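You operate a simulated robot arm through the tools that you are given. There is no shell and no other tool. Be economical: measure what you need, move in short steps, check, and stop when the job is done.

You are at the controls of a simulated two-armed robot. One attempt, no reset.

JOB
Pick up the grey former with one hand, pass it to the other hand and put it on the top of the grey ring bench. Close the right door of the blue check bench. Press the blue plus-ten key two times. Push the blue drawer of the grey desk shut. Open the right drawer of the grey ring bench, take the yellow tag that says "57" from the top of the grey ring bench and put it in the inside the right drawer of the grey ring bench, then shut the drawer. Take the black chock from the top of the grey ring bench and put it on top of the roll of blue tape there. Open the middle drawer of the grey check bench, take the yellow sponge from the top of the grey ring bench and put it in the inside of the grey check bench's middle drawer and shut the drawer again. The order is free.

Only the result counts: the job must be done as asked and must still hold three seconds after the hand-in. Knocking over, shifting, dropping, spilling or breaking anything else fails it.

ROBOT AND FRAMES
Two 7-joint arms with fingered hands on one trunk, on a base that drives. Base frame: it is fixed to the floor where the robot stands at the start and does not move with it; the origin is under the middle of the robot, x ahead of it, y to its left, z up; the surface under the hand at the start is at about z = 80. Lengths are in cm, angles in rad, forces in N, time in s.
The left shoulder is at the start at [4.6, 12.5, 115.1], the right one opposite. With the tool pointing down near the work surface each hand reaches from about 42 to 84 cm from the robot's upright axis, wherever it stands, measured 20 degrees to its own side. Places, roughly: black chock (8x5x4 cm) [290, 170, 80]; blue drawer of the grey desk [100, 150, 80]; blue plus-ten key [70, 140, 90]; grey former (12x6x12 cm) [50, -10, 80]; inside of the grey check bench's middle drawer [70, -70, 60]; inside the right drawer of the grey ring bench [290, 200, 70]; middle drawer of the grey check bench [80, -70, 60]; right door of the blue check bench [110, 90, 40]; right drawer of the grey ring bench [290, 200, 70]; roll of blue tape (9x9x5 cm) [250, 160, 80]; top of the grey ring bench [280, 170, 80]; yellow sponge (5x7x4 cm) [300, 210, 80]; yellow tag [250, 100, 75]. Payload 4 kg a hand.
Tool frame (each hand has its own): the origin (TCP) lies between the finger pads and is the grasp point; the fingertips stand 2.9 cm ahead of it; z points along the fingers, y is the line along which they close. Largest opening 10 cm; the body of the gripper starts 3.4 cm behind the TCP. The gripper is a hand of 5 fingers: y runs from the thumb to the fingers, the wrist lies at [-1.5, -10.5, -17.7] in the tool frame, and closing takes about 1.5 s.
Orientation is that of the tool frame in the base frame, as a unit quaternion [w, x, y, z]. With the fingers straight down and the wrist toward the robot, the tool's x, y and z point along [0, 1, 0], [1, 0, 0] and [0, 0, -1] of the base frame.

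CONTROLS
- The arms move only by the tool apply_moves. It takes "left_rows", "right_rows" or both (then of equal length, played together; a hand with none holds still); each is a list of rows, each a list of 7 numbers: the shift along the base's x, y, z in cm, then the turn, a rotation vector about the base's x, y, z in rad, then the closure, from 0 (fully open) to 1 (shut). In form: [[dx, dy, dz, wx, wy, wz, jaw], ...]. A call has 1 to 8 rows; each row is the pose to reach, as a shift and turn from the pose commanded when the call began. Rows are played at 5 a second. More than 5 cm and 0.15 rad between two rows, or a gripper value outside its range, and nothing of the call is played. A pose out of reach is approached as far as the arm can. The call stops where the force on the tool passes 40 N (or 10 N more than at its start, if that is more) or the arm is blocked; 0.2 s more then pass. Each finger travels about 4.5 cm/s and halts on what it meets, pressing with about 22 N; the grip force reading is that of the motor and also rises with nothing between the fingers. The clock runs only during rows and for 0.2 s after the last one: add rows that repeat a pose to give the fingers time. It gives the time, the measured TCP pose, the force on the tool (base axes), the opening and the grip force at its end, in the units of the frame above (readings bear some noise), with the torque about the TCP (base axes, N m) and any sound that the robot's microphone picked up.
- Cameras (640 x 400 px; columns grow to the right, rows downward): "scene" is now at [14.28, -2.85, 128.13]; the picture's right is [-0.32, -0.95, 0.00], its down [-0.53, 0.18, -0.83] and it looks along [0.79, -0.26, -0.56] (base axes); focal length 293 px, centre (320, 200). "left" rides on the left gripper at [-6.6, -8.6, -12.1] in its tool frame; the picture's right is [-0.76, -0.31, 0.58], its down [0.59, -0.70, 0.40] and it looks along [0.28, 0.64, 0.71] (tool axes); focal length 247 px, centre (320, 200). "right" rides on the right gripper at [6.6, -8.6, -12.1] in its tool frame; the picture's right is [-0.76, 0.31, -0.58], its down [-0.59, -0.70, 0.40] and it looks along [-0.28, 0.64, 0.71] (tool axes); focal length 247 px, centre (320, 200). There is no depth. A picture from a camera that has moved, and an enlarged one, comes with that camera's place and axes in the base frame and with its lens.
- capture(camera): a new picture of that camera. The clock stands still meanwhile.
- move_column(by): slides the trunk up (or, below 0, down) by that many cm; the arms and the scene camera ride with it, the base frame stays. It gives what a move gives, with no picture.
- drive_base(legs): drives the robot by 1 to 6 legs, each [ahead, turn to the left] in cm and rad, along the robot's own axes; the way and the turn of a leg run together, so that a leg with both is an arc; at most 150 cm and 3.142 rad a leg. The arms and the cameras ride along, it lands a little off, and it stops where it bumps. It gives what a move gives.
- preshape(shape, hand): the hand has 5 fingers and takes this shape, open, in about a second: jaw (thumb against the fingers, like two jaws); tri (thumb and two fingers); tip (a fingertip pinch); poke (one finger out to press); point (the index stretched); flat (the hand flat); cup (the hand cupped); fist (a fist). The gripper value then closes the fingers along that shape, each until it touches; the sizes above hold for jaw. It gives what a move gives, with no picture.
- head_to(pan, tilt): turns the head with the scene camera to pan (to the left, within 1.396 rad either way) and tilt (down, from -0.506 to 1.204), counted from straight ahead of the robot. It gives what a move gives.
- zoom(camera, box): a new picture of the part [left, top, right, bottom] of that camera's present view, enlarged. The clock stands still meanwhile.
- job_done(): hands the job in; it is judged then, once.

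Go step by step. Nothing tells you exact positions but the pictures and the camera data: compare them with the known pose of the tool, close in by small moves and look again before you grip or let go. The budget is 483 turns and 230 pictures, counting those below and the enlarged ones. Unless the task says otherwise, let go and move clear before handing in.

The tools are called after "Call:" as name(argument=value, ...) on one line, values as JSON. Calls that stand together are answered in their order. apply_moves: Moves the arms, as the interface text tells. Its arguments: {"type":"object","properties":{"left_rows":{"type":"array"},"right_rows":{"type":"array"}},"required":[]} The other tools are called the same way: move_column (by) slides the trunk up or down; preshape (shape, hand) gives the hand a shape; drive_base (legs) drives the base; head_to (pan, tilt) turns the head that bears the scene camera; capture (camera) takes a picture; zoom (camera, box) takes an enlarged picture of a part of a camera's view; job_done () hands the job in.

At the start:

```text
t: 0.0
left_tool_pos: [58.11, 11.4, 103.8]
left_tcp_rot: [0.0, 0.707, 0.707, 0.0]
left_wrist_force: [-0.1, 0.4, 0.4]
left_torque: [0.0, 0.01, 0.06]
left_opening: 9.99
left_gripper_force: 0.2
left_shape: jaw
right_tool_pos: [42.79, -33.2, 112.97]
right_tcp_rot: [0.0, 0.707, 0.707, -0.001]
right_wrist_force: [-0.5, 0.1, 0.5]
right_torque: [-0.02, -0.02, -0.01]
right_opening: 9.97
right_gripper_force: 0.0
right_shape: jaw
trunk travel left (down, up): [-35.0, 39.7]
robot x, y, heading: [-0.01, -0.11, 0.005]
head pan, tilt: [-0.325, 0.592]
```

scene: 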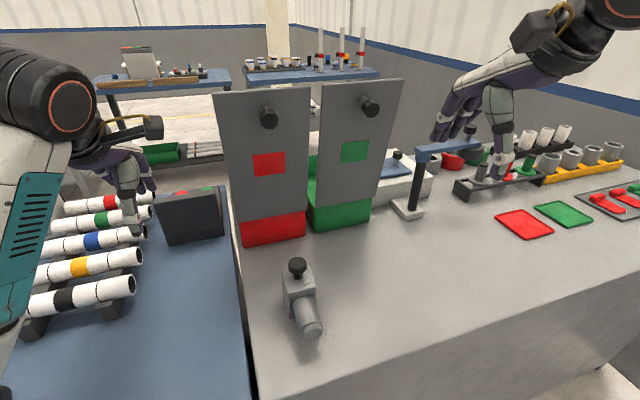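
right: 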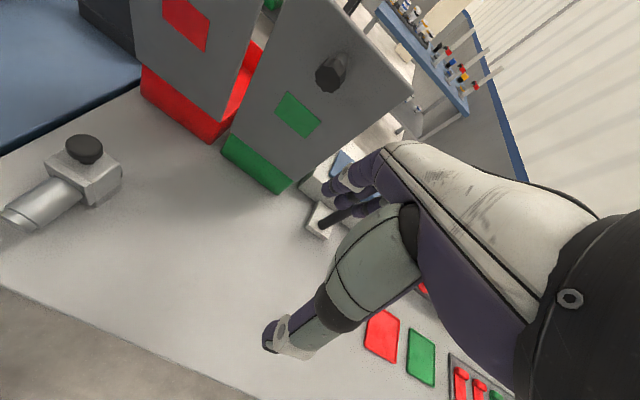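
left: 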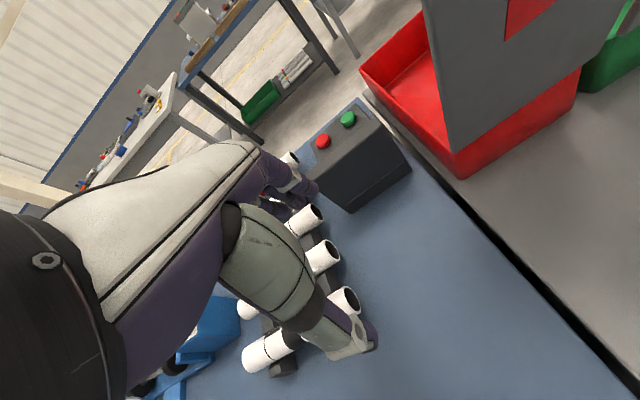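

I see a grey piece with a black knob near [49,-10], which should be the former. I'll look around with the head before moving.

Call:
zoom(camera="scene", box=[220, 220, 400, 360])

Call:
head_to(pan=1.0, tilt=0.5)

Call:
capture(camera="scene")

Call:
head_to(pan=0.4, tilt=0.3)

Call:
capture(camera="scene")

Call:
head_to(pan=-0.9, tilt=0.7)

Call:
capture(camera="scene")

```text
2.86 times, centred on (310, 290) of scene
camera zoom: at [14.28, -2.85, 128.13], right [-0.32, -0.95, 0.0], down [-0.53, 0.18, -0.83], along [0.79, -0.26, -0.56], focal length 837 px, centre (349, -57)
```

zoom: 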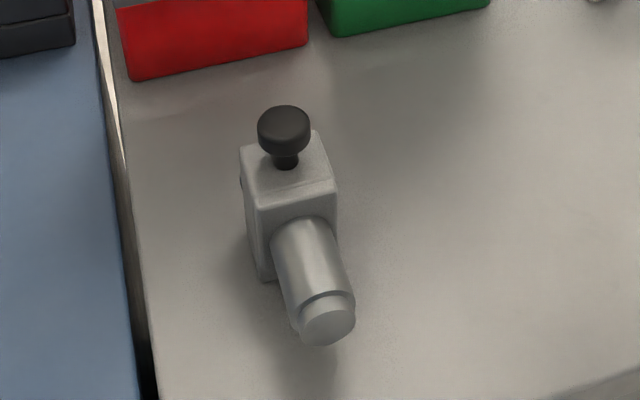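

```text
t: 1.5
left_tool_pos: [58.15, 11.46, 103.8]
left_tcp_rot: [0.0, 0.707, 0.707, 0.0]
left_wrist_force: [-0.5, -0.4, -0.2]
left_torque: [0.03, -0.01, -0.03]
left_opening: 9.97
left_gripper_force: 0.0
left_shape: jaw
right_tool_pos: [42.82, -33.21, 113.11]
right_tcp_rot: [0.0, 0.707, 0.707, 0.0]
right_wrist_force: [0.3, 0.1, 0.8]
right_torque: [0.05, 0.03, 0.01]
right_opening: 9.97
right_gripper_force: 0.0
right_shape: jaw
trunk travel left (down, up): [-35.0, 39.7]
robot x, y, heading: [-0.08, 0.13, -0.002]
head pan, tilt: [1.0, 0.499]
```

```text
225 pictures are left
camera scene: at [10.8, 7.62, 128.97], right [0.84, -0.54, 0.0], down [-0.26, -0.4, -0.88], along [0.47, 0.74, -0.48], focal length 293 px, centre (320, 200)
```

scene: 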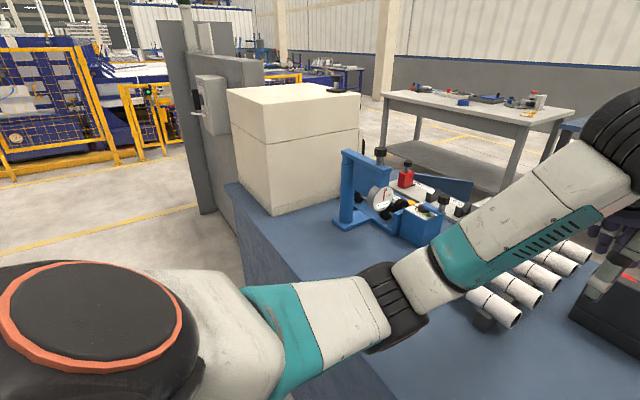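

```text
t: 2.5
left_tool_pos: [58.27, 11.28, 103.73]
left_tcp_rot: [0.001, 0.707, 0.707, 0.0]
left_wrist_force: [-0.2, 1.1, 0.4]
left_torque: [-0.02, 0.01, 0.03]
left_opening: 9.97
left_gripper_force: 0.0
left_shape: jaw
right_tool_pos: [42.79, -33.11, 113.03]
right_tcp_rot: [0.0, 0.707, 0.707, 0.0]
right_wrist_force: [0.3, 0.4, -0.2]
right_torque: [0.03, 0.02, -0.02]
right_opening: 9.97
right_gripper_force: 0.0
right_shape: jaw
trunk travel left (down, up): [-35.0, 39.7]
robot x, y, heading: [-0.17, -0.26, 0.002]
head pan, tilt: [0.4, 0.3]
```

```text
224 pictures are left
camera scene: at [14.48, 3.61, 130.81], right [0.39, -0.92, 0.0], down [-0.27, -0.12, -0.96], along [0.88, 0.37, -0.3], focal length 293 px, centre (320, 200)
```

scene: 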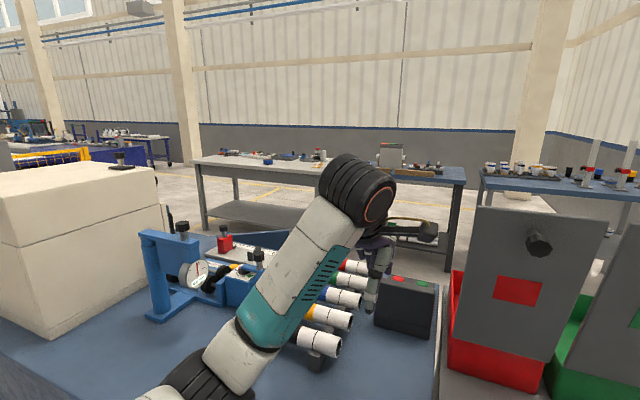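

```text
t: 4.0
left_tool_pos: [58.3, 11.32, 103.81]
left_tcp_rot: [0.0, 0.707, 0.707, 0.0]
left_wrist_force: [-0.5, 0.1, 1.0]
left_torque: [0.0, -0.02, 0.01]
left_opening: 9.99
left_gripper_force: 0.1
left_shape: jaw
right_tool_pos: [42.85, -33.17, 113.06]
right_tcp_rot: [-0.001, 0.707, 0.707, 0.001]
right_wrist_force: [0.2, 0.6, 0.5]
right_torque: [0.05, 0.0, 0.01]
right_opening: 9.99
right_gripper_force: 0.2
right_shape: jaw
trunk travel left (down, up): [-35.0, 39.7]
robot x, y, heading: [0.22, 0.33, -0.001]
head pan, tilt: [-0.901, 0.7]
```

```text
223 pictures are left
camera scene: at [11.16, -6.68, 127.2], right [-0.78, -0.62, 0.0], down [-0.4, 0.5, -0.76], along [0.48, -0.6, -0.64], focal length 293 px, centre (320, 200)
```

scene: 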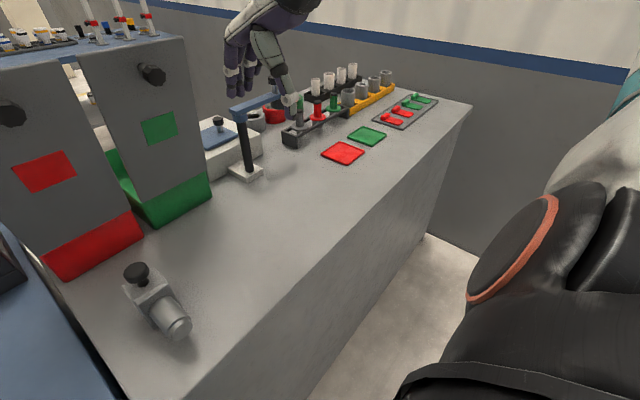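

I'll study the hand shape close up to know how wide the finger row is before I plan the grips.

Call:
zoom(camera="scene", box=[200, 0, 360, 130])

Call:
head_to(pan=0.2, tilt=0.6)

Call:
capture(camera="scene")

```text
3.08 times, centred on (280, 65) of scene
camera zoom: at [11.16, -6.68, 127.2], right [-0.78, -0.62, 0.0], down [-0.4, 0.5, -0.76], along [0.48, -0.6, -0.64], focal length 902 px, centre (443, 615)
```

zoom: 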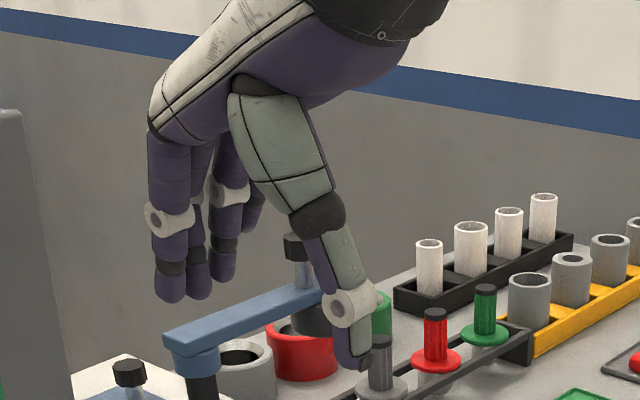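

```text
t: 5.3
left_tool_pos: [58.15, 11.22, 103.72]
left_tcp_rot: [0.0, 0.707, 0.707, 0.0]
left_wrist_force: [0.1, -0.2, 0.1]
left_torque: [-0.01, -0.01, 0.0]
left_opening: 9.98
left_gripper_force: 0.1
left_shape: jaw
right_tool_pos: [42.77, -33.24, 113.05]
right_tcp_rot: [-0.001, 0.707, 0.707, -0.001]
right_wrist_force: [0.5, 0.2, -0.6]
right_torque: [0.0, -0.03, 0.02]
right_opening: 9.94
right_gripper_force: 0.0
right_shape: jaw
trunk travel left (down, up): [-35.0, 39.7]
robot x, y, heading: [-0.14, 0.47, -0.0]
head pan, tilt: [0.201, 0.6]
```

```text
221 pictures are left
camera scene: at [14.54, 1.72, 128.06], right [0.2, -0.98, 0.0], down [-0.55, -0.11, -0.82], along [0.81, 0.16, -0.57], focal length 293 px, centre (320, 200)
```

scene: 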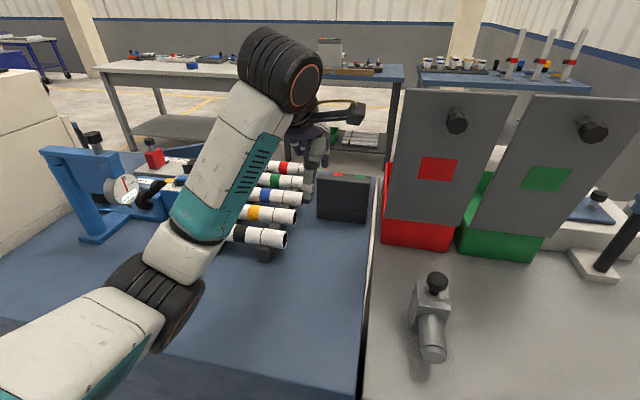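

The hand has a full row of fingers about 9 cm wide. I plan to take the cylinder with the right hand leaning back, lift it, and let the left hand take the block from above. First I'll turn the right hand so it closes along y.

Call:
apply_moves(right_rows=[[0, 1, 0, 0, 0, 0.14, 0], [0, 2, 0, 0, 0, 0.28, 0], [0, 3, 0, 0, 0, 0.42, 0], [0, 4, 0, 0, 0, 0.56, 0], [0, 5, 0, 0, 0, 0.7, 0], [0, 6, 0, 0, 0, 0.84, 0], [0, 7, 0, 0, 0, 0.98, 0], [0, 8, 0, 0, 0, 1.12, 0]])

Call:
apply_moves(right_rows=[[0, 2, 0, 0, 0, 0.14, 0], [0, 4, 0, 0, 0, 0.28, 0], [0, 6, 0, 0, 0, 0.45, 0], [0, 8, 0, 0, -0.14, 0.45, 0], [0, 10, 0, 0, -0.28, 0.45, 0]])

```text
t: 7.1
left_tool_pos: [58.19, 11.44, 103.77]
left_tcp_rot: [-0.001, 0.707, 0.708, 0.0]
left_wrist_force: [-0.4, 0.1, 0.2]
left_torque: [-0.02, -0.02, -0.03]
left_opening: 9.96
left_gripper_force: 0.0
left_shape: jaw
right_tool_pos: [42.85, -25.15, 112.97]
right_tcp_rot: [0.001, 0.222, 0.975, 0.0]
right_wrist_force: [0.6, -0.2, -0.5]
right_torque: [-0.01, 0.01, 0.0]
right_opening: 9.96
right_gripper_force: 0.0
right_shape: jaw
trunk travel left (down, up): [-35.0, 39.7]
robot x, y, heading: [-0.17, 0.19, -0.001]
head pan, tilt: [0.201, 0.6]
```

```text
refused: row 3 steps farther than a row can; nothing moved
```

The turn worked, but one step was too large. I'll finish the yaw and then pitch in smaller steps.

Call:
apply_moves(right_rows=[[0, 2, 0, 0, 0, 0.15, 0], [0, 4, 0, 0, 0, 0.3, 0], [0, 6, 0, 0, 0, 0.45, 0]])

Call:
apply_moves(right_rows=[[-0.5, 2, 0, 0, -0.14, 0, 0], [-1, 4, 0, 0, -0.28, 0, 0], [-1.5, 6, 0, 0, -0.42, 0, 0], [-2, 8, -1, 0, -0.56, 0, 0]])

Call:
capture(camera="right")

Call:
capture(camera="scene")

```text
t: 7.9
left_tool_pos: [58.12, 11.5, 103.65]
left_tcp_rot: [0.0, 0.707, 0.707, 0.0]
left_wrist_force: [-0.4, 0.0, -1.0]
left_torque: [-0.03, 0.02, 0.0]
left_opening: 9.96
left_gripper_force: 0.1
left_shape: jaw
right_tool_pos: [43.02, -19.02, 113.01]
right_tcp_rot: [0.0, -0.001, 1.0, 0.001]
right_wrist_force: [-0.2, -0.8, 0.2]
right_torque: [-0.01, -0.03, 0.03]
right_opening: 9.97
right_gripper_force: 0.0
right_shape: jaw
trunk travel left (down, up): [-35.0, 39.7]
robot x, y, heading: [-0.08, -0.02, 0.001]
head pan, tilt: [0.201, 0.6]
```

```text
t: 8.9
left_tool_pos: [58.15, 11.41, 103.9]
left_tcp_rot: [0.0, 0.707, 0.707, 0.0]
left_wrist_force: [-0.4, 0.6, 0.8]
left_torque: [0.0, -0.04, 0.01]
left_opening: 9.96
left_gripper_force: 0.1
left_shape: jaw
right_tool_pos: [40.87, -10.98, 112.2]
right_tcp_rot: [0.276, 0.0, 0.961, 0.001]
right_wrist_force: [-0.2, -0.7, 0.2]
right_torque: [0.0, -0.02, 0.0]
right_opening: 9.98
right_gripper_force: 0.1
right_shape: jaw
trunk travel left (down, up): [-35.0, 39.7]
robot x, y, heading: [0.28, 0.16, -0.003]
head pan, tilt: [0.201, 0.6]
```

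```text
220 pictures are left
camera right: at [28.84, -19.51, 118.9], right [0.33, 0.31, 0.89], down [0.71, -0.7, -0.03], along [0.62, 0.64, -0.45], focal length 247 px, centre (320, 200)
```

right: 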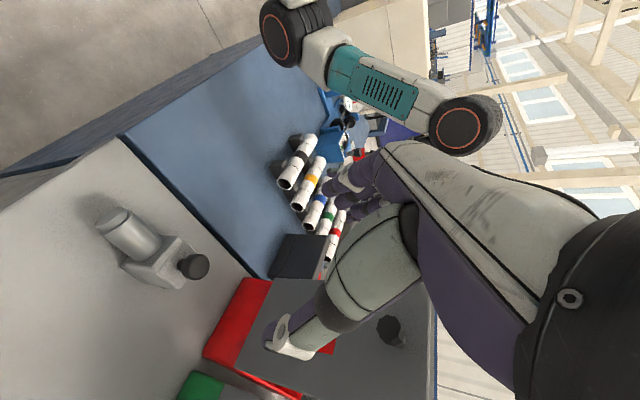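

```text
219 pictures are left
camera scene: at [14.52, 1.79, 128.07], right [0.2, -0.98, 0.0], down [-0.55, -0.11, -0.82], along [0.81, 0.16, -0.57], focal length 293 px, centre (320, 200)
```

scene: 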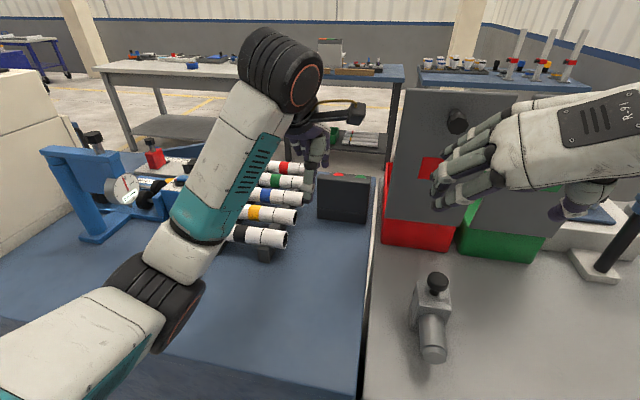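

Both views put the knob at about [48.6, -10.4, 91] and the cylinder end at [40.5, -9.9, 83.5]. I'll lower the right hand over the cylinder.

Call:
apply_moves(right_rows=[[0, 0.4, -4.5, 0, 0, 0, 0], [0.3, 0.8, -9, 0, 0, 0, 0], [0.6, 0.9, -13.5, 0, 0, 0, 0], [1, 0.9, -18, 0, 0, 0, 0], [1, 0.9, -21, 0, 0, 0, 0]])

Call:
capture(camera="right")

Call:
capture(camera="scene")

```text
t: 10.1
left_tool_pos: [58.17, 11.32, 103.7]
left_tcp_rot: [0.0, 0.707, 0.707, 0.0]
left_wrist_force: [0.0, 0.2, 0.1]
left_torque: [-0.01, -0.03, 0.04]
left_opening: 9.99
left_gripper_force: 0.1
left_shape: jaw
right_tool_pos: [41.79, -10.31, 90.92]
right_tcp_rot: [0.275, 0.001, 0.961, 0.0]
right_wrist_force: [0.7, 0.9, 1.0]
right_torque: [-0.02, 0.02, 0.04]
right_opening: 9.98
right_gripper_force: 0.1
right_shape: jaw
trunk travel left (down, up): [-35.0, 39.7]
robot x, y, heading: [-0.06, 0.03, -0.003]
head pan, tilt: [0.201, 0.6]
```

```text
218 pictures are left
camera right: at [29.82, -18.77, 97.75], right [0.34, 0.31, 0.89], down [0.71, -0.7, -0.03], along [0.62, 0.64, -0.45], focal length 247 px, centre (320, 200)
```

right: 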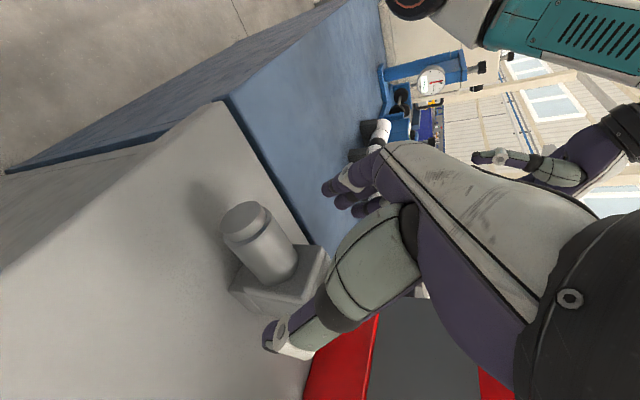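

```text
217 pictures are left
camera scene: at [14.56, 1.72, 128.06], right [0.2, -0.98, 0.0], down [-0.55, -0.11, -0.82], along [0.81, 0.16, -0.57], focal length 293 px, centre (320, 200)
```

scene: 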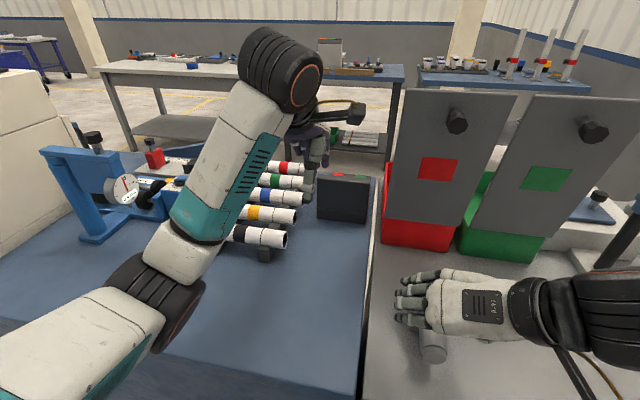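

The cylinder lies between thumb and fingers, with its axis at about z=84.5. I'll lower the last 5 cm slowly.

Call:
apply_moves(right_rows=[[0.2, 0.2, -1.3, 0, 0, 0, 0], [0.4, 0.3, -2.6, 0, 0, 0, 0], [0.5, 0.3, -3.9, 0, 0, 0, 0], [0.5, 0.3, -4.9, 0, 0, 0, 0]])

Call:
capture(camera="right")

Call:
zoom(camera="scene", box=[360, 220, 560, 380])

```text
t: 11.1
left_tool_pos: [58.07, 11.4, 103.78]
left_tcp_rot: [0.001, 0.707, 0.707, 0.0]
left_wrist_force: [-0.9, 0.3, -0.2]
left_torque: [-0.01, 0.02, 0.01]
left_opening: 9.98
left_gripper_force: 0.0
left_shape: jaw
right_tool_pos: [42.19, -10.03, 86.22]
right_tcp_rot: [0.277, 0.0, 0.961, 0.0]
right_wrist_force: [0.1, -0.5, 0.2]
right_torque: [-0.01, 0.0, 0.0]
right_opening: 10.0
right_gripper_force: 0.0
right_shape: jaw
trunk travel left (down, up): [-35.0, 39.7]
robot x, y, heading: [-0.07, -0.06, -0.004]
head pan, tilt: [0.201, 0.6]
```

```text
216 pictures are left
camera right: at [30.32, -18.49, 92.92], right [0.34, 0.31, 0.89], down [0.71, -0.7, -0.03], along [0.62, 0.64, -0.45], focal length 247 px, centre (320, 200)
```

right: 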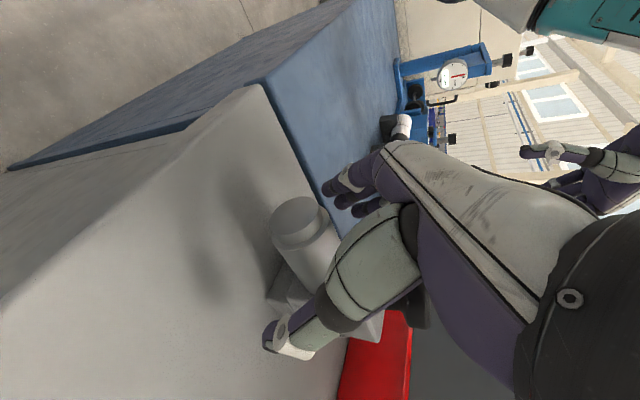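

```text
2.50 times, centred on (460, 300) of scene
camera zoom: at [14.56, 1.74, 128.06], right [0.2, -0.98, 0.0], down [-0.55, -0.11, -0.82], along [0.81, 0.16, -0.57], focal length 732 px, centre (-30, -50)
```

zoom: 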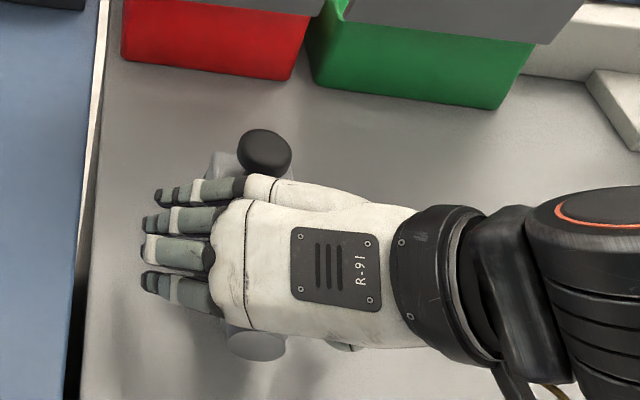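

The knob clears the hand and the cylinder is between the fingers, so I'm closing.

Call:
apply_moves(right_rows=[[0, 0, 0, 0, 0, 0, 0.5], [0, 0, 0, 0, 0, 0, 1], [0, 0, 0, 0, 0, 0, 1], [0, 0, 0, 0, 0, 0, 1], [0, 0, 0, 0, 0, 0, 1], [0, 0, 0, 0, 0, 0, 1], [0, 0, 0, 0, 0, 0, 1], [0, 0, 0, 0, 0, 0, 1]])

Call:
capture(camera="right")

```text
t: 12.9
left_tool_pos: [58.11, 11.39, 103.76]
left_tcp_rot: [0.0, 0.707, 0.707, 0.0]
left_wrist_force: [-0.1, 0.2, 0.0]
left_torque: [0.01, 0.03, 0.01]
left_opening: 9.98
left_gripper_force: 0.0
left_shape: jaw
right_tool_pos: [42.21, -9.96, 86.04]
right_tcp_rot: [0.276, -0.001, 0.961, 0.0]
right_wrist_force: [-0.2, 0.4, -1.1]
right_torque: [-0.11, 0.0, 0.05]
right_opening: 3.24
right_gripper_force: 21.9
right_shape: jaw
trunk travel left (down, up): [-35.0, 39.7]
robot x, y, heading: [0.17, 0.18, -0.001]
head pan, tilt: [0.201, 0.6]
```

```text
214 pictures are left
camera right: at [30.31, -18.5, 92.93], right [0.34, 0.31, 0.89], down [0.71, -0.7, -0.03], along [0.62, 0.64, -0.45], focal length 247 px, centre (320, 200)
```

right: 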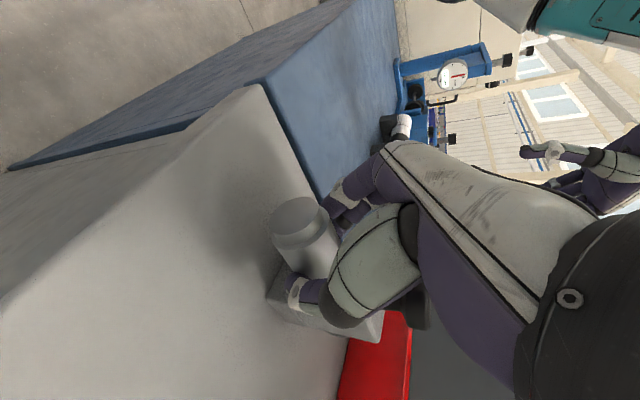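

The cylinder is gripped at 3.2 cm. I'll lift it 2 cm first, check for droop, then go higher.

Call:
apply_moves(right_rows=[[0, 0, 1, 0, 0, 0, 1], [0, 0, 2.5, 0, 0, 0, 1], [0, 0, 5, 0, 0, 0, 1], [0, 0, 8, 0, 0, 0, 1], [0, 0, 11, 0, 0, 0, 1], [0, 0, 14, 0, 0, 0, 1]])

Call:
capture(camera="scene")

```text
t: 14.3
left_tool_pos: [58.06, 11.41, 103.67]
left_tcp_rot: [0.001, 0.707, 0.707, 0.0]
left_wrist_force: [-0.6, 0.3, -0.1]
left_torque: [-0.01, -0.01, -0.02]
left_opening: 9.98
left_gripper_force: 0.0
left_shape: jaw
right_tool_pos: [42.22, -10.04, 100.06]
right_tcp_rot: [0.276, 0.0, 0.961, 0.0]
right_wrist_force: [0.1, 0.2, -5.0]
right_torque: [0.0, 0.14, 0.0]
right_opening: 3.08
right_gripper_force: 21.9
right_shape: jaw
trunk travel left (down, up): [-35.0, 39.7]
robot x, y, heading: [0.19, -0.06, -0.002]
head pan, tilt: [0.201, 0.6]
```

```text
213 pictures are left
camera scene: at [14.51, 1.79, 128.07], right [0.2, -0.98, 0.0], down [-0.55, -0.11, -0.82], along [0.81, 0.16, -0.57], focal length 293 px, centre (320, 200)
```

scene: 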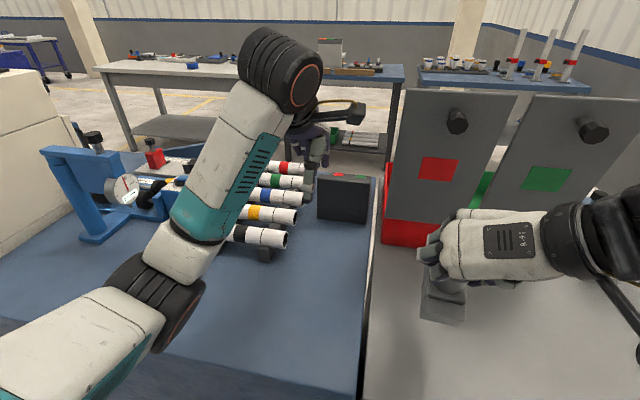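

The former is lifted and weighs about 0.5 kg. I'll check its attitude.

Call:
zoom(camera="scene", box=[360, 180, 560, 340])

Call:
capture(camera="right")

Call:
capture(camera="left")

```text
2.50 times, centred on (460, 260) of scene
camera zoom: at [14.51, 1.79, 128.07], right [0.2, -0.98, 0.0], down [-0.55, -0.11, -0.82], along [0.81, 0.16, -0.57], focal length 732 px, centre (-30, 50)
```

zoom: 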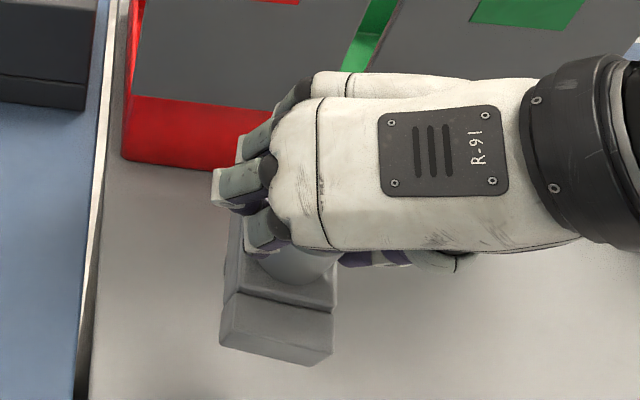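

```text
211 pictures are left
camera right: at [30.3, -18.48, 106.83], right [0.34, 0.31, 0.89], down [0.71, -0.7, -0.03], along [0.62, 0.64, -0.45], focal length 247 px, centre (320, 200)
```

right: 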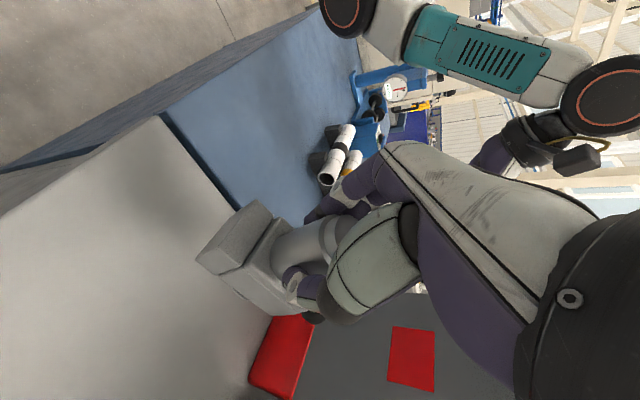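

```text
210 pictures are left
camera left: at [49.57, 4.87, 115.78], right [-0.31, -0.76, -0.58], down [-0.7, 0.59, -0.4], along [0.64, 0.28, -0.71], focal length 247 px, centre (320, 200)
```

left: 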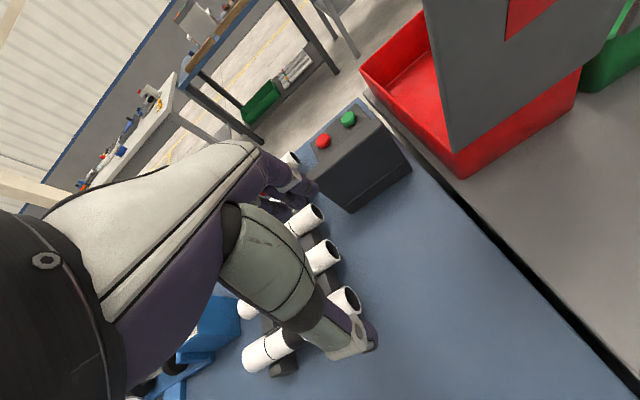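

The former swung down in the grip and now hangs with its cylinder pointing up. I'll carry it forward a little, rest it on the table and lever it back upright while holding it, then re-plan the grip.

Call:
apply_moves(right_rows=[[3, 0, 0, 0, 0, 0, 1], [6, 0, 0, 0, 0, 0, 1], [9, 0, -1, 0, 0, 0, 1], [12, 0, -2, 0, 0, 0, 1], [12, 0, -4, 0, 0, 0, 1]])

Call:
head_to(pan=-0.2, tilt=0.7)

Call:
capture(camera="scene")

Call:
capture(camera="right")

Call:
capture(camera="left")

```text
t: 15.5
left_tool_pos: [58.29, 11.37, 103.62]
left_tcp_rot: [-0.001, 0.707, 0.707, -0.001]
left_wrist_force: [0.7, -0.6, -0.6]
left_torque: [0.03, 0.02, 0.01]
left_opening: 9.94
left_gripper_force: 0.0
left_shape: jaw
right_tool_pos: [54.4, -10.01, 96.06]
right_tcp_rot: [0.275, 0.0, 0.961, 0.0]
right_wrist_force: [0.3, 0.6, -4.6]
right_torque: [-0.01, 0.11, -0.01]
right_opening: 3.06
right_gripper_force: 22.0
right_shape: jaw
trunk travel left (down, up): [-35.0, 39.7]
robot x, y, heading: [-0.14, -0.08, 0.001]
head pan, tilt: [0.201, 0.6]
```

```text
t: 16.4
left_tool_pos: [58.03, 11.38, 103.7]
left_tcp_rot: [-0.001, 0.707, 0.708, -0.001]
left_wrist_force: [-0.3, 0.1, -0.2]
left_torque: [0.02, -0.02, 0.0]
left_opening: 9.99
left_gripper_force: 0.1
left_shape: jaw
right_tool_pos: [54.35, -9.94, 96.03]
right_tcp_rot: [0.275, 0.0, 0.961, 0.0]
right_wrist_force: [0.1, -0.2, -4.6]
right_torque: [-0.02, 0.12, 0.02]
right_opening: 3.1
right_gripper_force: 21.3
right_shape: jaw
trunk travel left (down, up): [-35.0, 39.7]
robot x, y, heading: [0.04, -0.11, 0.001]
head pan, tilt: [-0.201, 0.7]
```

```text
209 pictures are left
camera scene: at [14.25, -1.71, 127.19], right [-0.2, -0.98, 0.0], down [-0.63, 0.13, -0.76], along [0.75, -0.15, -0.64], focal length 293 px, centre (320, 200)
```

scene: 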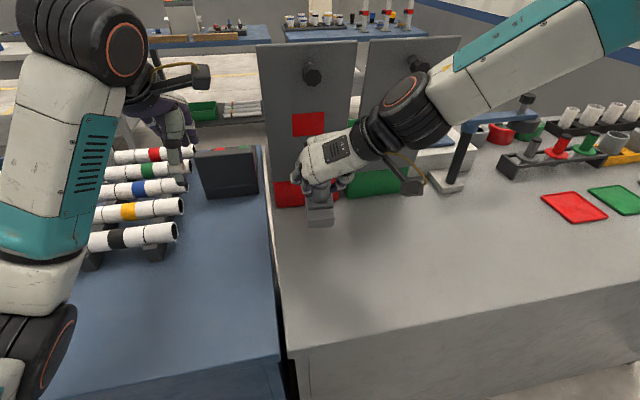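

```text
208 pictures are left
camera right: at [42.4, -18.5, 102.85], right [0.34, 0.31, 0.89], down [0.71, -0.7, -0.03], along [0.62, 0.64, -0.45], focal length 247 px, centre (320, 200)
```

right: 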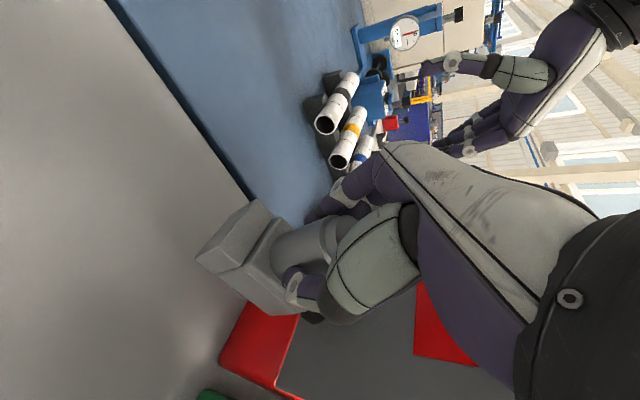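

```text
207 pictures are left
camera left: at [49.63, 4.82, 115.74], right [-0.31, -0.76, -0.58], down [-0.7, 0.59, -0.4], along [0.64, 0.28, -0.71], focal length 247 px, centre (320, 200)
```

left: 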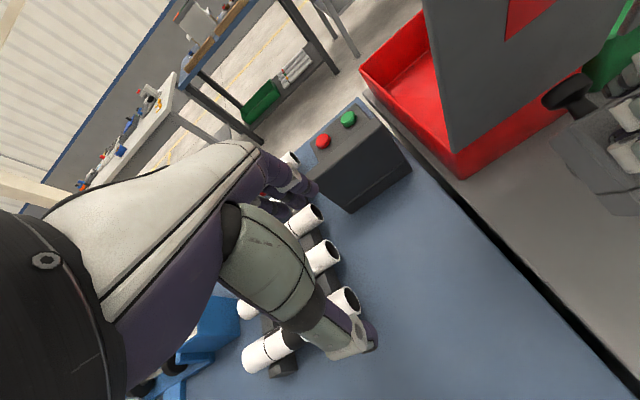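

The knob is now near [62, -10, 93] with clearance to the red bin. I'll lower it in small steps until it touches the table.

Call:
apply_moves(right_rows=[[0, 0, -1, 0, 0, 0, 1], [0, 0, -2, 0, 0, 0, 1], [0, 0, -3, 0, 0, 0, 1], [0, 0, -3.5, 0, 0, 0, 1]])

Call:
capture(camera="left")

```text
t: 17.4
left_tool_pos: [58.16, 11.38, 103.67]
left_tcp_rot: [0.0, 0.707, 0.707, 0.0]
left_wrist_force: [0.0, -0.5, -0.9]
left_torque: [0.02, 0.01, -0.01]
left_opening: 9.96
left_gripper_force: 0.1
left_shape: jaw
right_tool_pos: [54.34, -9.95, 92.69]
right_tcp_rot: [0.275, 0.0, 0.961, 0.0]
right_wrist_force: [-0.2, -0.9, -5.1]
right_torque: [0.02, 0.15, 0.01]
right_opening: 3.08
right_gripper_force: 22.6
right_shape: jaw
trunk travel left (down, up): [-35.0, 39.7]
robot x, y, heading: [-0.16, -0.39, -0.002]
head pan, tilt: [-0.201, 0.7]
```

```text
206 pictures are left
camera left: at [49.64, 4.82, 115.74], right [-0.31, -0.76, -0.58], down [-0.7, 0.59, -0.4], along [0.64, 0.28, -0.71], focal length 247 px, centre (320, 200)
```

left: 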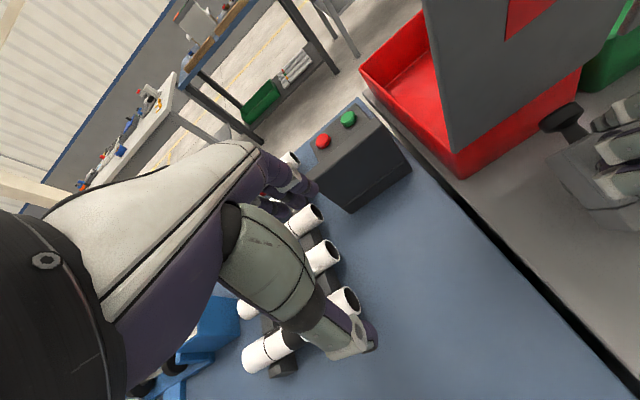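

There's no contact yet, so I'll keep lowering.

Call:
apply_moves(right_rows=[[0, 0, -0.8, 0, 0, 0, 1], [0, 0, -1.6, 0, 0, 0, 1], [0, 0, -2.4, 0, 0, 0, 1], [0, 0, -3, 0, 0, 0, 1]])

Call:
capture(camera="left")

Call:
zoom(camera="scene", box=[240, 100, 440, 260])

```text
t: 18.4
left_tool_pos: [58.06, 11.35, 103.84]
left_tcp_rot: [0.0, 0.707, 0.707, 0.0]
left_wrist_force: [-0.6, -0.6, -2.1]
left_torque: [-0.01, -0.01, -0.01]
left_opening: 9.98
left_gripper_force: 0.0
left_shape: jaw
right_tool_pos: [54.45, -10.02, 90.19]
right_tcp_rot: [0.282, 0.002, 0.959, 0.0]
right_wrist_force: [4.2, -2.0, 21.5]
right_torque: [-0.05, -0.27, -0.14]
right_opening: 3.27
right_gripper_force: 21.8
right_shape: jaw
trunk travel left (down, up): [-35.0, 39.7]
robot x, y, heading: [0.08, -0.23, 0.0]
head pan, tilt: [-0.201, 0.7]
```

```text
205 pictures are left
camera left: at [49.47, 4.82, 115.88], right [-0.31, -0.76, -0.58], down [-0.7, 0.59, -0.4], along [0.64, 0.28, -0.71], focal length 247 px, centre (320, 200)
```

left: 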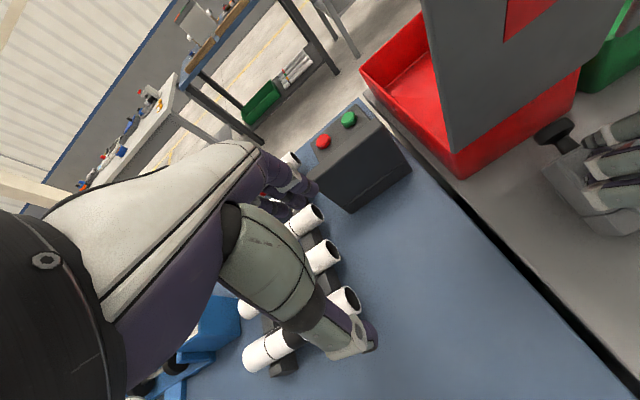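

```text
2.50 times, centred on (340, 180) of scene
camera zoom: at [14.07, -1.72, 127.26], right [-0.2, -0.98, 0.0], down [-0.63, 0.13, -0.77], along [0.75, -0.15, -0.64], focal length 732 px, centre (270, 250)
```

zoom: 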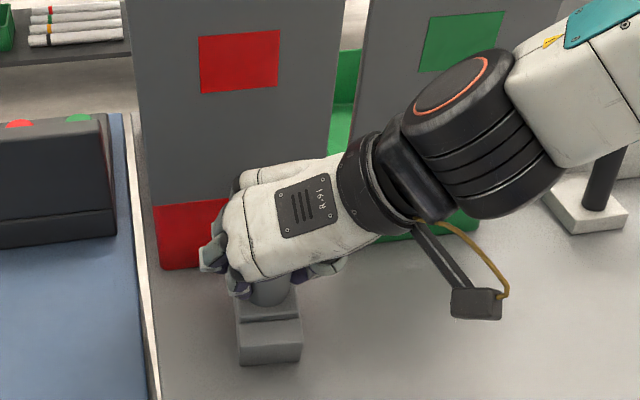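

It has touched down. Now I'll rotate it with the hand about its lower near edge, following the arc.

Call:
apply_moves(right_rows=[[-1.45, 0, 0.9, 0, -0.14, 0, 1], [-2.97, 0, 1.2, 0, -0.28, 0, 1], [-4.53, 0, 1.3, 0, -0.42, 0, 1]])

Call:
zoom(camera="scene", box=[200, 100, 440, 292])

Call:
capture(camera="left")

```text
t: 19.1
left_tool_pos: [58.2, 11.47, 103.78]
left_tcp_rot: [-0.001, 0.707, 0.707, 0.0]
left_wrist_force: [0.2, 1.1, 0.3]
left_torque: [-0.03, -0.02, 0.01]
left_opening: 9.97
left_gripper_force: 0.0
left_shape: jaw
right_tool_pos: [49.77, -9.98, 90.97]
right_tcp_rot: [0.471, 0.0, 0.882, 0.0]
right_wrist_force: [0.8, 0.5, -5.0]
right_torque: [0.0, 0.24, -0.03]
right_opening: 3.2
right_gripper_force: 22.2
right_shape: jaw
trunk travel left (down, up): [-35.0, 39.7]
robot x, y, heading: [0.09, -0.0, -0.002]
head pan, tilt: [-0.201, 0.7]
```

```text
2.08 times, centred on (320, 196) of scene
camera zoom: at [14.24, -1.69, 127.19], right [-0.2, -0.98, 0.0], down [-0.63, 0.13, -0.76], along [0.75, -0.15, -0.64], focal length 610 px, centre (320, 208)
```

zoom: 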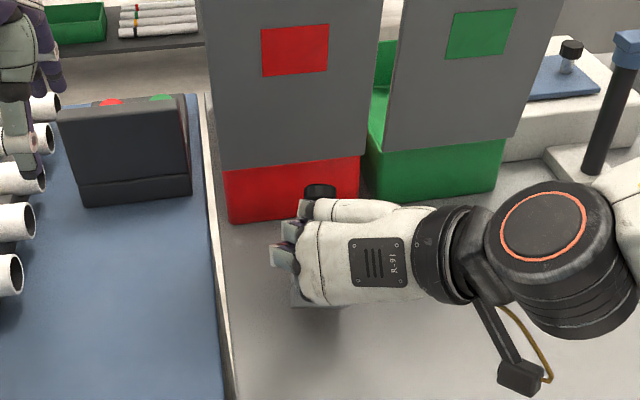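

```text
202 pictures are left
camera left: at [49.63, 4.84, 115.73], right [-0.31, -0.76, -0.58], down [-0.7, 0.59, -0.4], along [0.64, 0.28, -0.71], focal length 247 px, centre (320, 200)
```

left: 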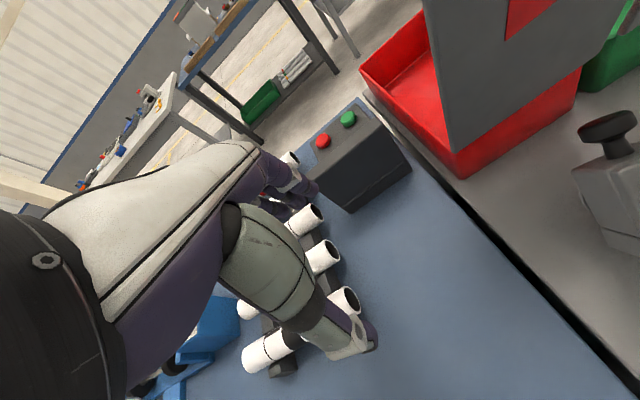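

It's already within about 16° of upright and held off the table. I'll level it slightly more and lower it gently.

Call:
apply_moves(right_rows=[[-0.3, 0, -0.7, 0, -0.1, 0, 1], [-0.6, 0, -1.5, 0, -0.2, 0, 1], [-0.6, 0, -2.3, 0, -0.25, 0, 1], [-0.6, 0, -3, 0, -0.25, 0, 1]])

Call:
capture(camera="right")

Call:
capture(camera="left")

```text
t: 20.1
left_tool_pos: [57.95, 11.48, 103.78]
left_tcp_rot: [0.0, 0.707, 0.708, -0.001]
left_wrist_force: [-0.2, 0.5, -0.4]
left_torque: [-0.02, 0.01, -0.02]
left_opening: 9.97
left_gripper_force: 0.1
left_shape: jaw
right_tool_pos: [48.94, -9.94, 88.13]
right_tcp_rot: [0.58, -0.001, 0.815, 0.001]
right_wrist_force: [-5.7, 1.5, 10.4]
right_torque: [-0.05, -0.21, 0.0]
right_opening: 3.2
right_gripper_force: 21.7
right_shape: jaw
trunk travel left (down, up): [-35.0, 39.7]
robot x, y, heading: [0.13, -0.27, -0.0]
head pan, tilt: [-0.201, 0.7]
```

```text
201 pictures are left
camera right: at [35.48, -18.45, 85.9], right [-0.3, 0.3, 0.91], down [0.57, -0.7, 0.42], along [0.77, 0.64, 0.03], focal length 247 px, centre (320, 200)
```

right: 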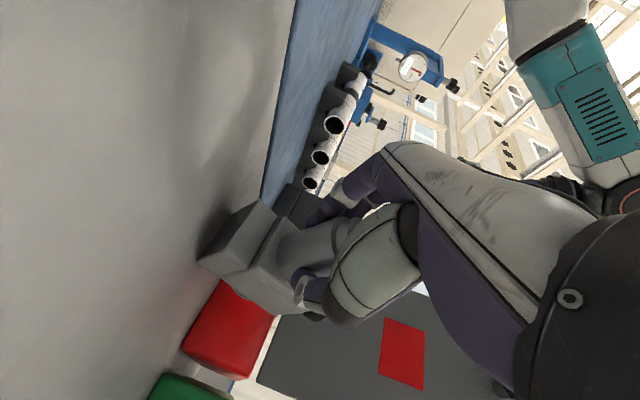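

```text
200 pictures are left
camera left: at [49.44, 4.87, 115.85], right [-0.31, -0.76, -0.58], down [-0.7, 0.59, -0.4], along [0.64, 0.28, -0.71], focal length 247 px, centre (320, 200)
```

left: 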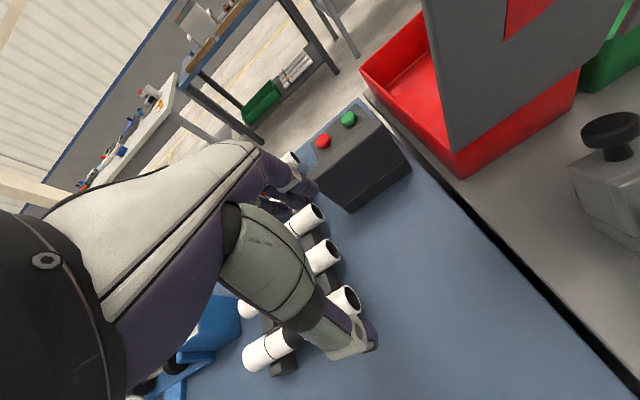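

Its back edge is touching and it still leans slightly. I'll lower the hand in small steps so it settles flat.

Call:
apply_moves(right_rows=[[0, 0, -0.6, 0, 0, 0, 1], [-0.1, 0, -1.2, 0, -0.05, 0, 1], [-0.2, 0, -1.8, 0, -0.1, 0, 1]])

Call:
capture(camera="left")

Call:
zoom(camera="scene", box=[200, 100, 440, 292])

```text
t: 20.9
left_tool_pos: [58.21, 11.38, 103.71]
left_tcp_rot: [-0.001, 0.707, 0.707, 0.0]
left_wrist_force: [0.2, 0.1, 0.5]
left_torque: [0.03, 0.01, -0.02]
left_opening: 9.97
left_gripper_force: 0.2
left_shape: jaw
right_tool_pos: [48.96, -11.19, 88.28]
right_tcp_rot: [0.615, 0.0, 0.789, 0.0]
right_wrist_force: [0.4, -0.1, -3.5]
right_torque: [-0.06, 0.22, 0.02]
right_opening: 3.22
right_gripper_force: 22.3
right_shape: jaw
right hand out of reach, approached as far as the arm can: row 2, 3
trunk travel left (down, up): [-35.0, 39.7]
robot x, y, heading: [-0.02, 0.12, -0.004]
head pan, tilt: [-0.201, 0.7]
```

```text
199 pictures are left
camera left: at [49.63, 4.82, 115.73], right [-0.31, -0.76, -0.58], down [-0.7, 0.59, -0.4], along [0.64, 0.28, -0.71], focal length 247 px, centre (320, 200)
```

left: 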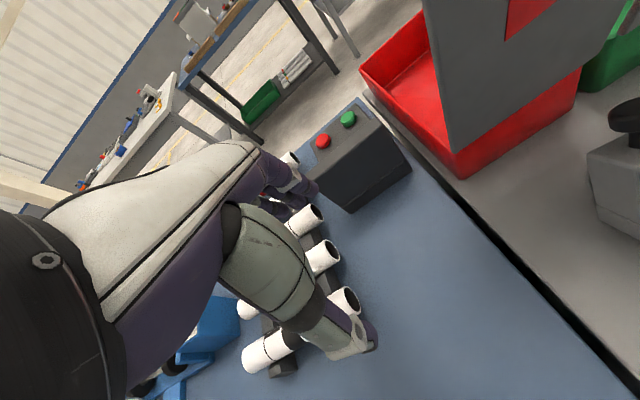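

```text
2.08 times, centred on (320, 196) of scene
camera zoom: at [14.25, -1.72, 127.18], right [-0.2, -0.98, 0.0], down [-0.63, 0.13, -0.76], along [0.75, -0.15, -0.64], focal length 610 px, centre (320, 208)
```

zoom: 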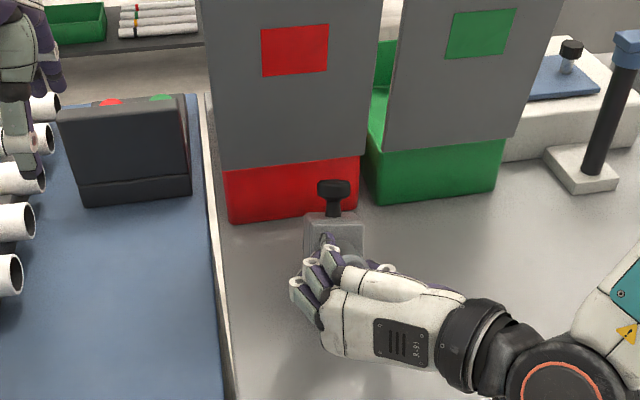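

The former is now upright and level, held off the table by the right hand from the front, which suits the handover. I'll turn the left hand to close along y and raise it.

Call:
apply_moves(left_rows=[[0, 0, 1, 0, 0, -0.14, 0], [0, 0, 2, 0, 0, -0.28, 0], [0, 0, 3, 0, 0, -0.42, 0], [0, 0, 4, 0, 0, -0.56, 0], [0, 0, 5, 0, 0, -0.7, 0], [0, 0, 6, 0, 0, -0.84, 0], [0, 0, 7, 0, 0, -0.98, 0], [0, 0, 8, 0, 0, -1.12, 0]])

Call:
apply_moves(left_rows=[[-1, 0, 0, 0, 0, -0.15, 0], [-2, 0, 0, 0, 0, -0.3, 0], [-3, -1, 0, 0, 0, -0.45, 0]])

Call:
capture(camera="left")

Call:
capture(camera="scene")

```text
t: 22.8
left_tool_pos: [58.14, 11.38, 111.78]
left_tcp_rot: [0.0, 0.975, 0.222, 0.0]
left_wrist_force: [0.4, -0.5, -0.3]
left_torque: [-0.01, 0.03, 0.0]
left_opening: 9.97
left_gripper_force: 0.1
left_shape: jaw
right_tool_pos: [48.95, -11.34, 88.54]
right_tcp_rot: [0.616, -0.001, 0.788, 0.001]
right_wrist_force: [0.6, 0.2, -4.0]
right_torque: [-0.05, 0.21, -0.02]
right_opening: 3.2
right_gripper_force: 22.4
right_shape: jaw
trunk travel left (down, up): [-35.0, 39.7]
robot x, y, heading: [0.15, -0.04, -0.005]
head pan, tilt: [-0.201, 0.7]
```

```text
t: 23.6
left_tool_pos: [55.28, 10.37, 111.82]
left_tcp_rot: [0.0, 1.0, -0.001, -0.001]
left_wrist_force: [0.8, 0.7, -1.2]
left_torque: [0.01, -0.01, 0.01]
left_opening: 9.99
left_gripper_force: 0.0
left_shape: jaw
right_tool_pos: [49.03, -11.32, 88.42]
right_tcp_rot: [0.616, 0.0, 0.788, 0.001]
right_wrist_force: [-0.2, -0.5, -4.0]
right_torque: [-0.03, 0.23, -0.04]
right_opening: 3.19
right_gripper_force: 22.2
right_shape: jaw
trunk travel left (down, up): [-35.0, 39.7]
robot x, y, heading: [-0.12, -0.01, 0.003]
head pan, tilt: [-0.201, 0.7]
```

```text
197 pictures are left
camera left: at [48.71, 18.9, 123.77], right [-0.76, 0.31, -0.58], down [0.59, 0.7, -0.4], along [0.28, -0.64, -0.71], focal length 247 px, centre (320, 200)
```

left: 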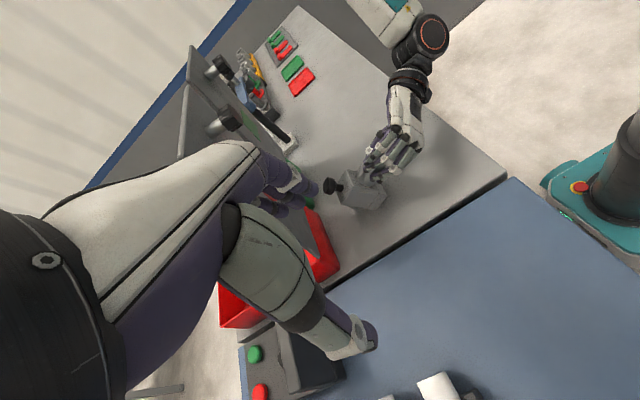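

```text
196 pictures are left
camera scene: at [14.23, -1.73, 127.19], right [-0.2, -0.98, 0.0], down [-0.63, 0.13, -0.76], along [0.75, -0.15, -0.64], focal length 293 px, centre (320, 200)
```

scene: 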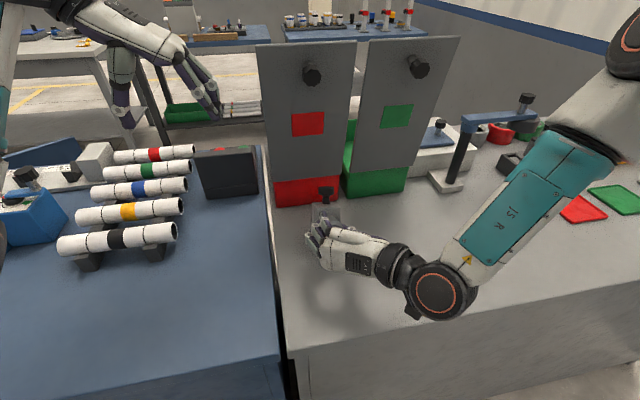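

I put the knob at about [58, -11.7, 91]. I'll lift the former about 7 cm and zoom in from both sides.

Call:
apply_moves(right_rows=[[0, 0, 1, 0, 0, 0, 1], [0, 0, 2, 0, 0, 0, 1], [0, 0, 3, 0, 0, 0, 1], [-0.5, 0, 5, 0, 0, 0, 1], [-1, 0, 7, 0, 0, 0, 1]])

Call:
zoom(camera="left", box=[260, 110, 460, 235])

Call:
zoom(camera="scene", box=[240, 130, 440, 290])

```text
t: 24.8
left_tool_pos: [55.19, 10.24, 111.79]
left_tcp_rot: [0.001, 1.0, 0.001, 0.0]
left_wrist_force: [0.4, 0.2, -0.2]
left_torque: [0.01, -0.01, -0.02]
left_opening: 9.98
left_gripper_force: 0.0
left_shape: jaw
right_tool_pos: [47.89, -11.38, 95.38]
right_tcp_rot: [0.616, 0.0, 0.788, 0.0]
right_wrist_force: [-0.8, 0.5, -4.5]
right_torque: [0.02, 0.3, 0.01]
right_opening: 3.18
right_gripper_force: 21.7
right_shape: jaw
trunk travel left (down, up): [-35.0, 39.7]
robot x, y, heading: [-0.41, 0.07, -0.0]
head pan, tilt: [-0.201, 0.7]
```

```text
3.20 times, centred on (360, 172) of left
camera zoom: at [48.68, 18.89, 123.79], right [-0.76, 0.31, -0.58], down [0.59, 0.7, -0.4], along [0.28, -0.64, -0.71], focal length 790 px, centre (192, 288)
```

zoom: 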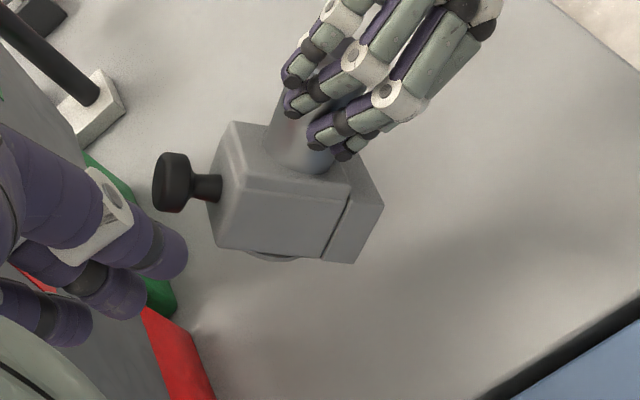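

```text
2.50 times, centred on (340, 210) of scene
camera zoom: at [14.21, -1.73, 127.2], right [-0.2, -0.98, 0.0], down [-0.63, 0.13, -0.76], along [0.75, -0.15, -0.64], focal length 732 px, centre (270, 175)
```

zoom: 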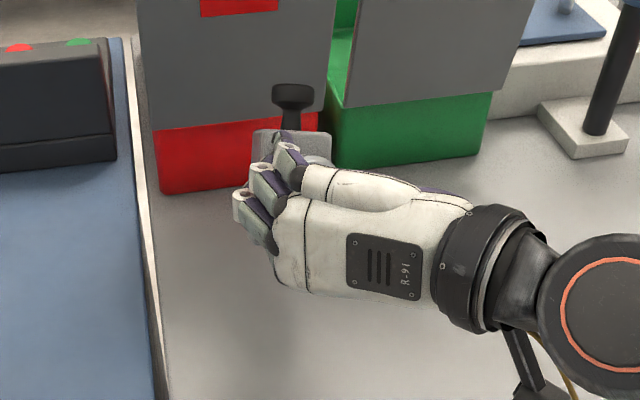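

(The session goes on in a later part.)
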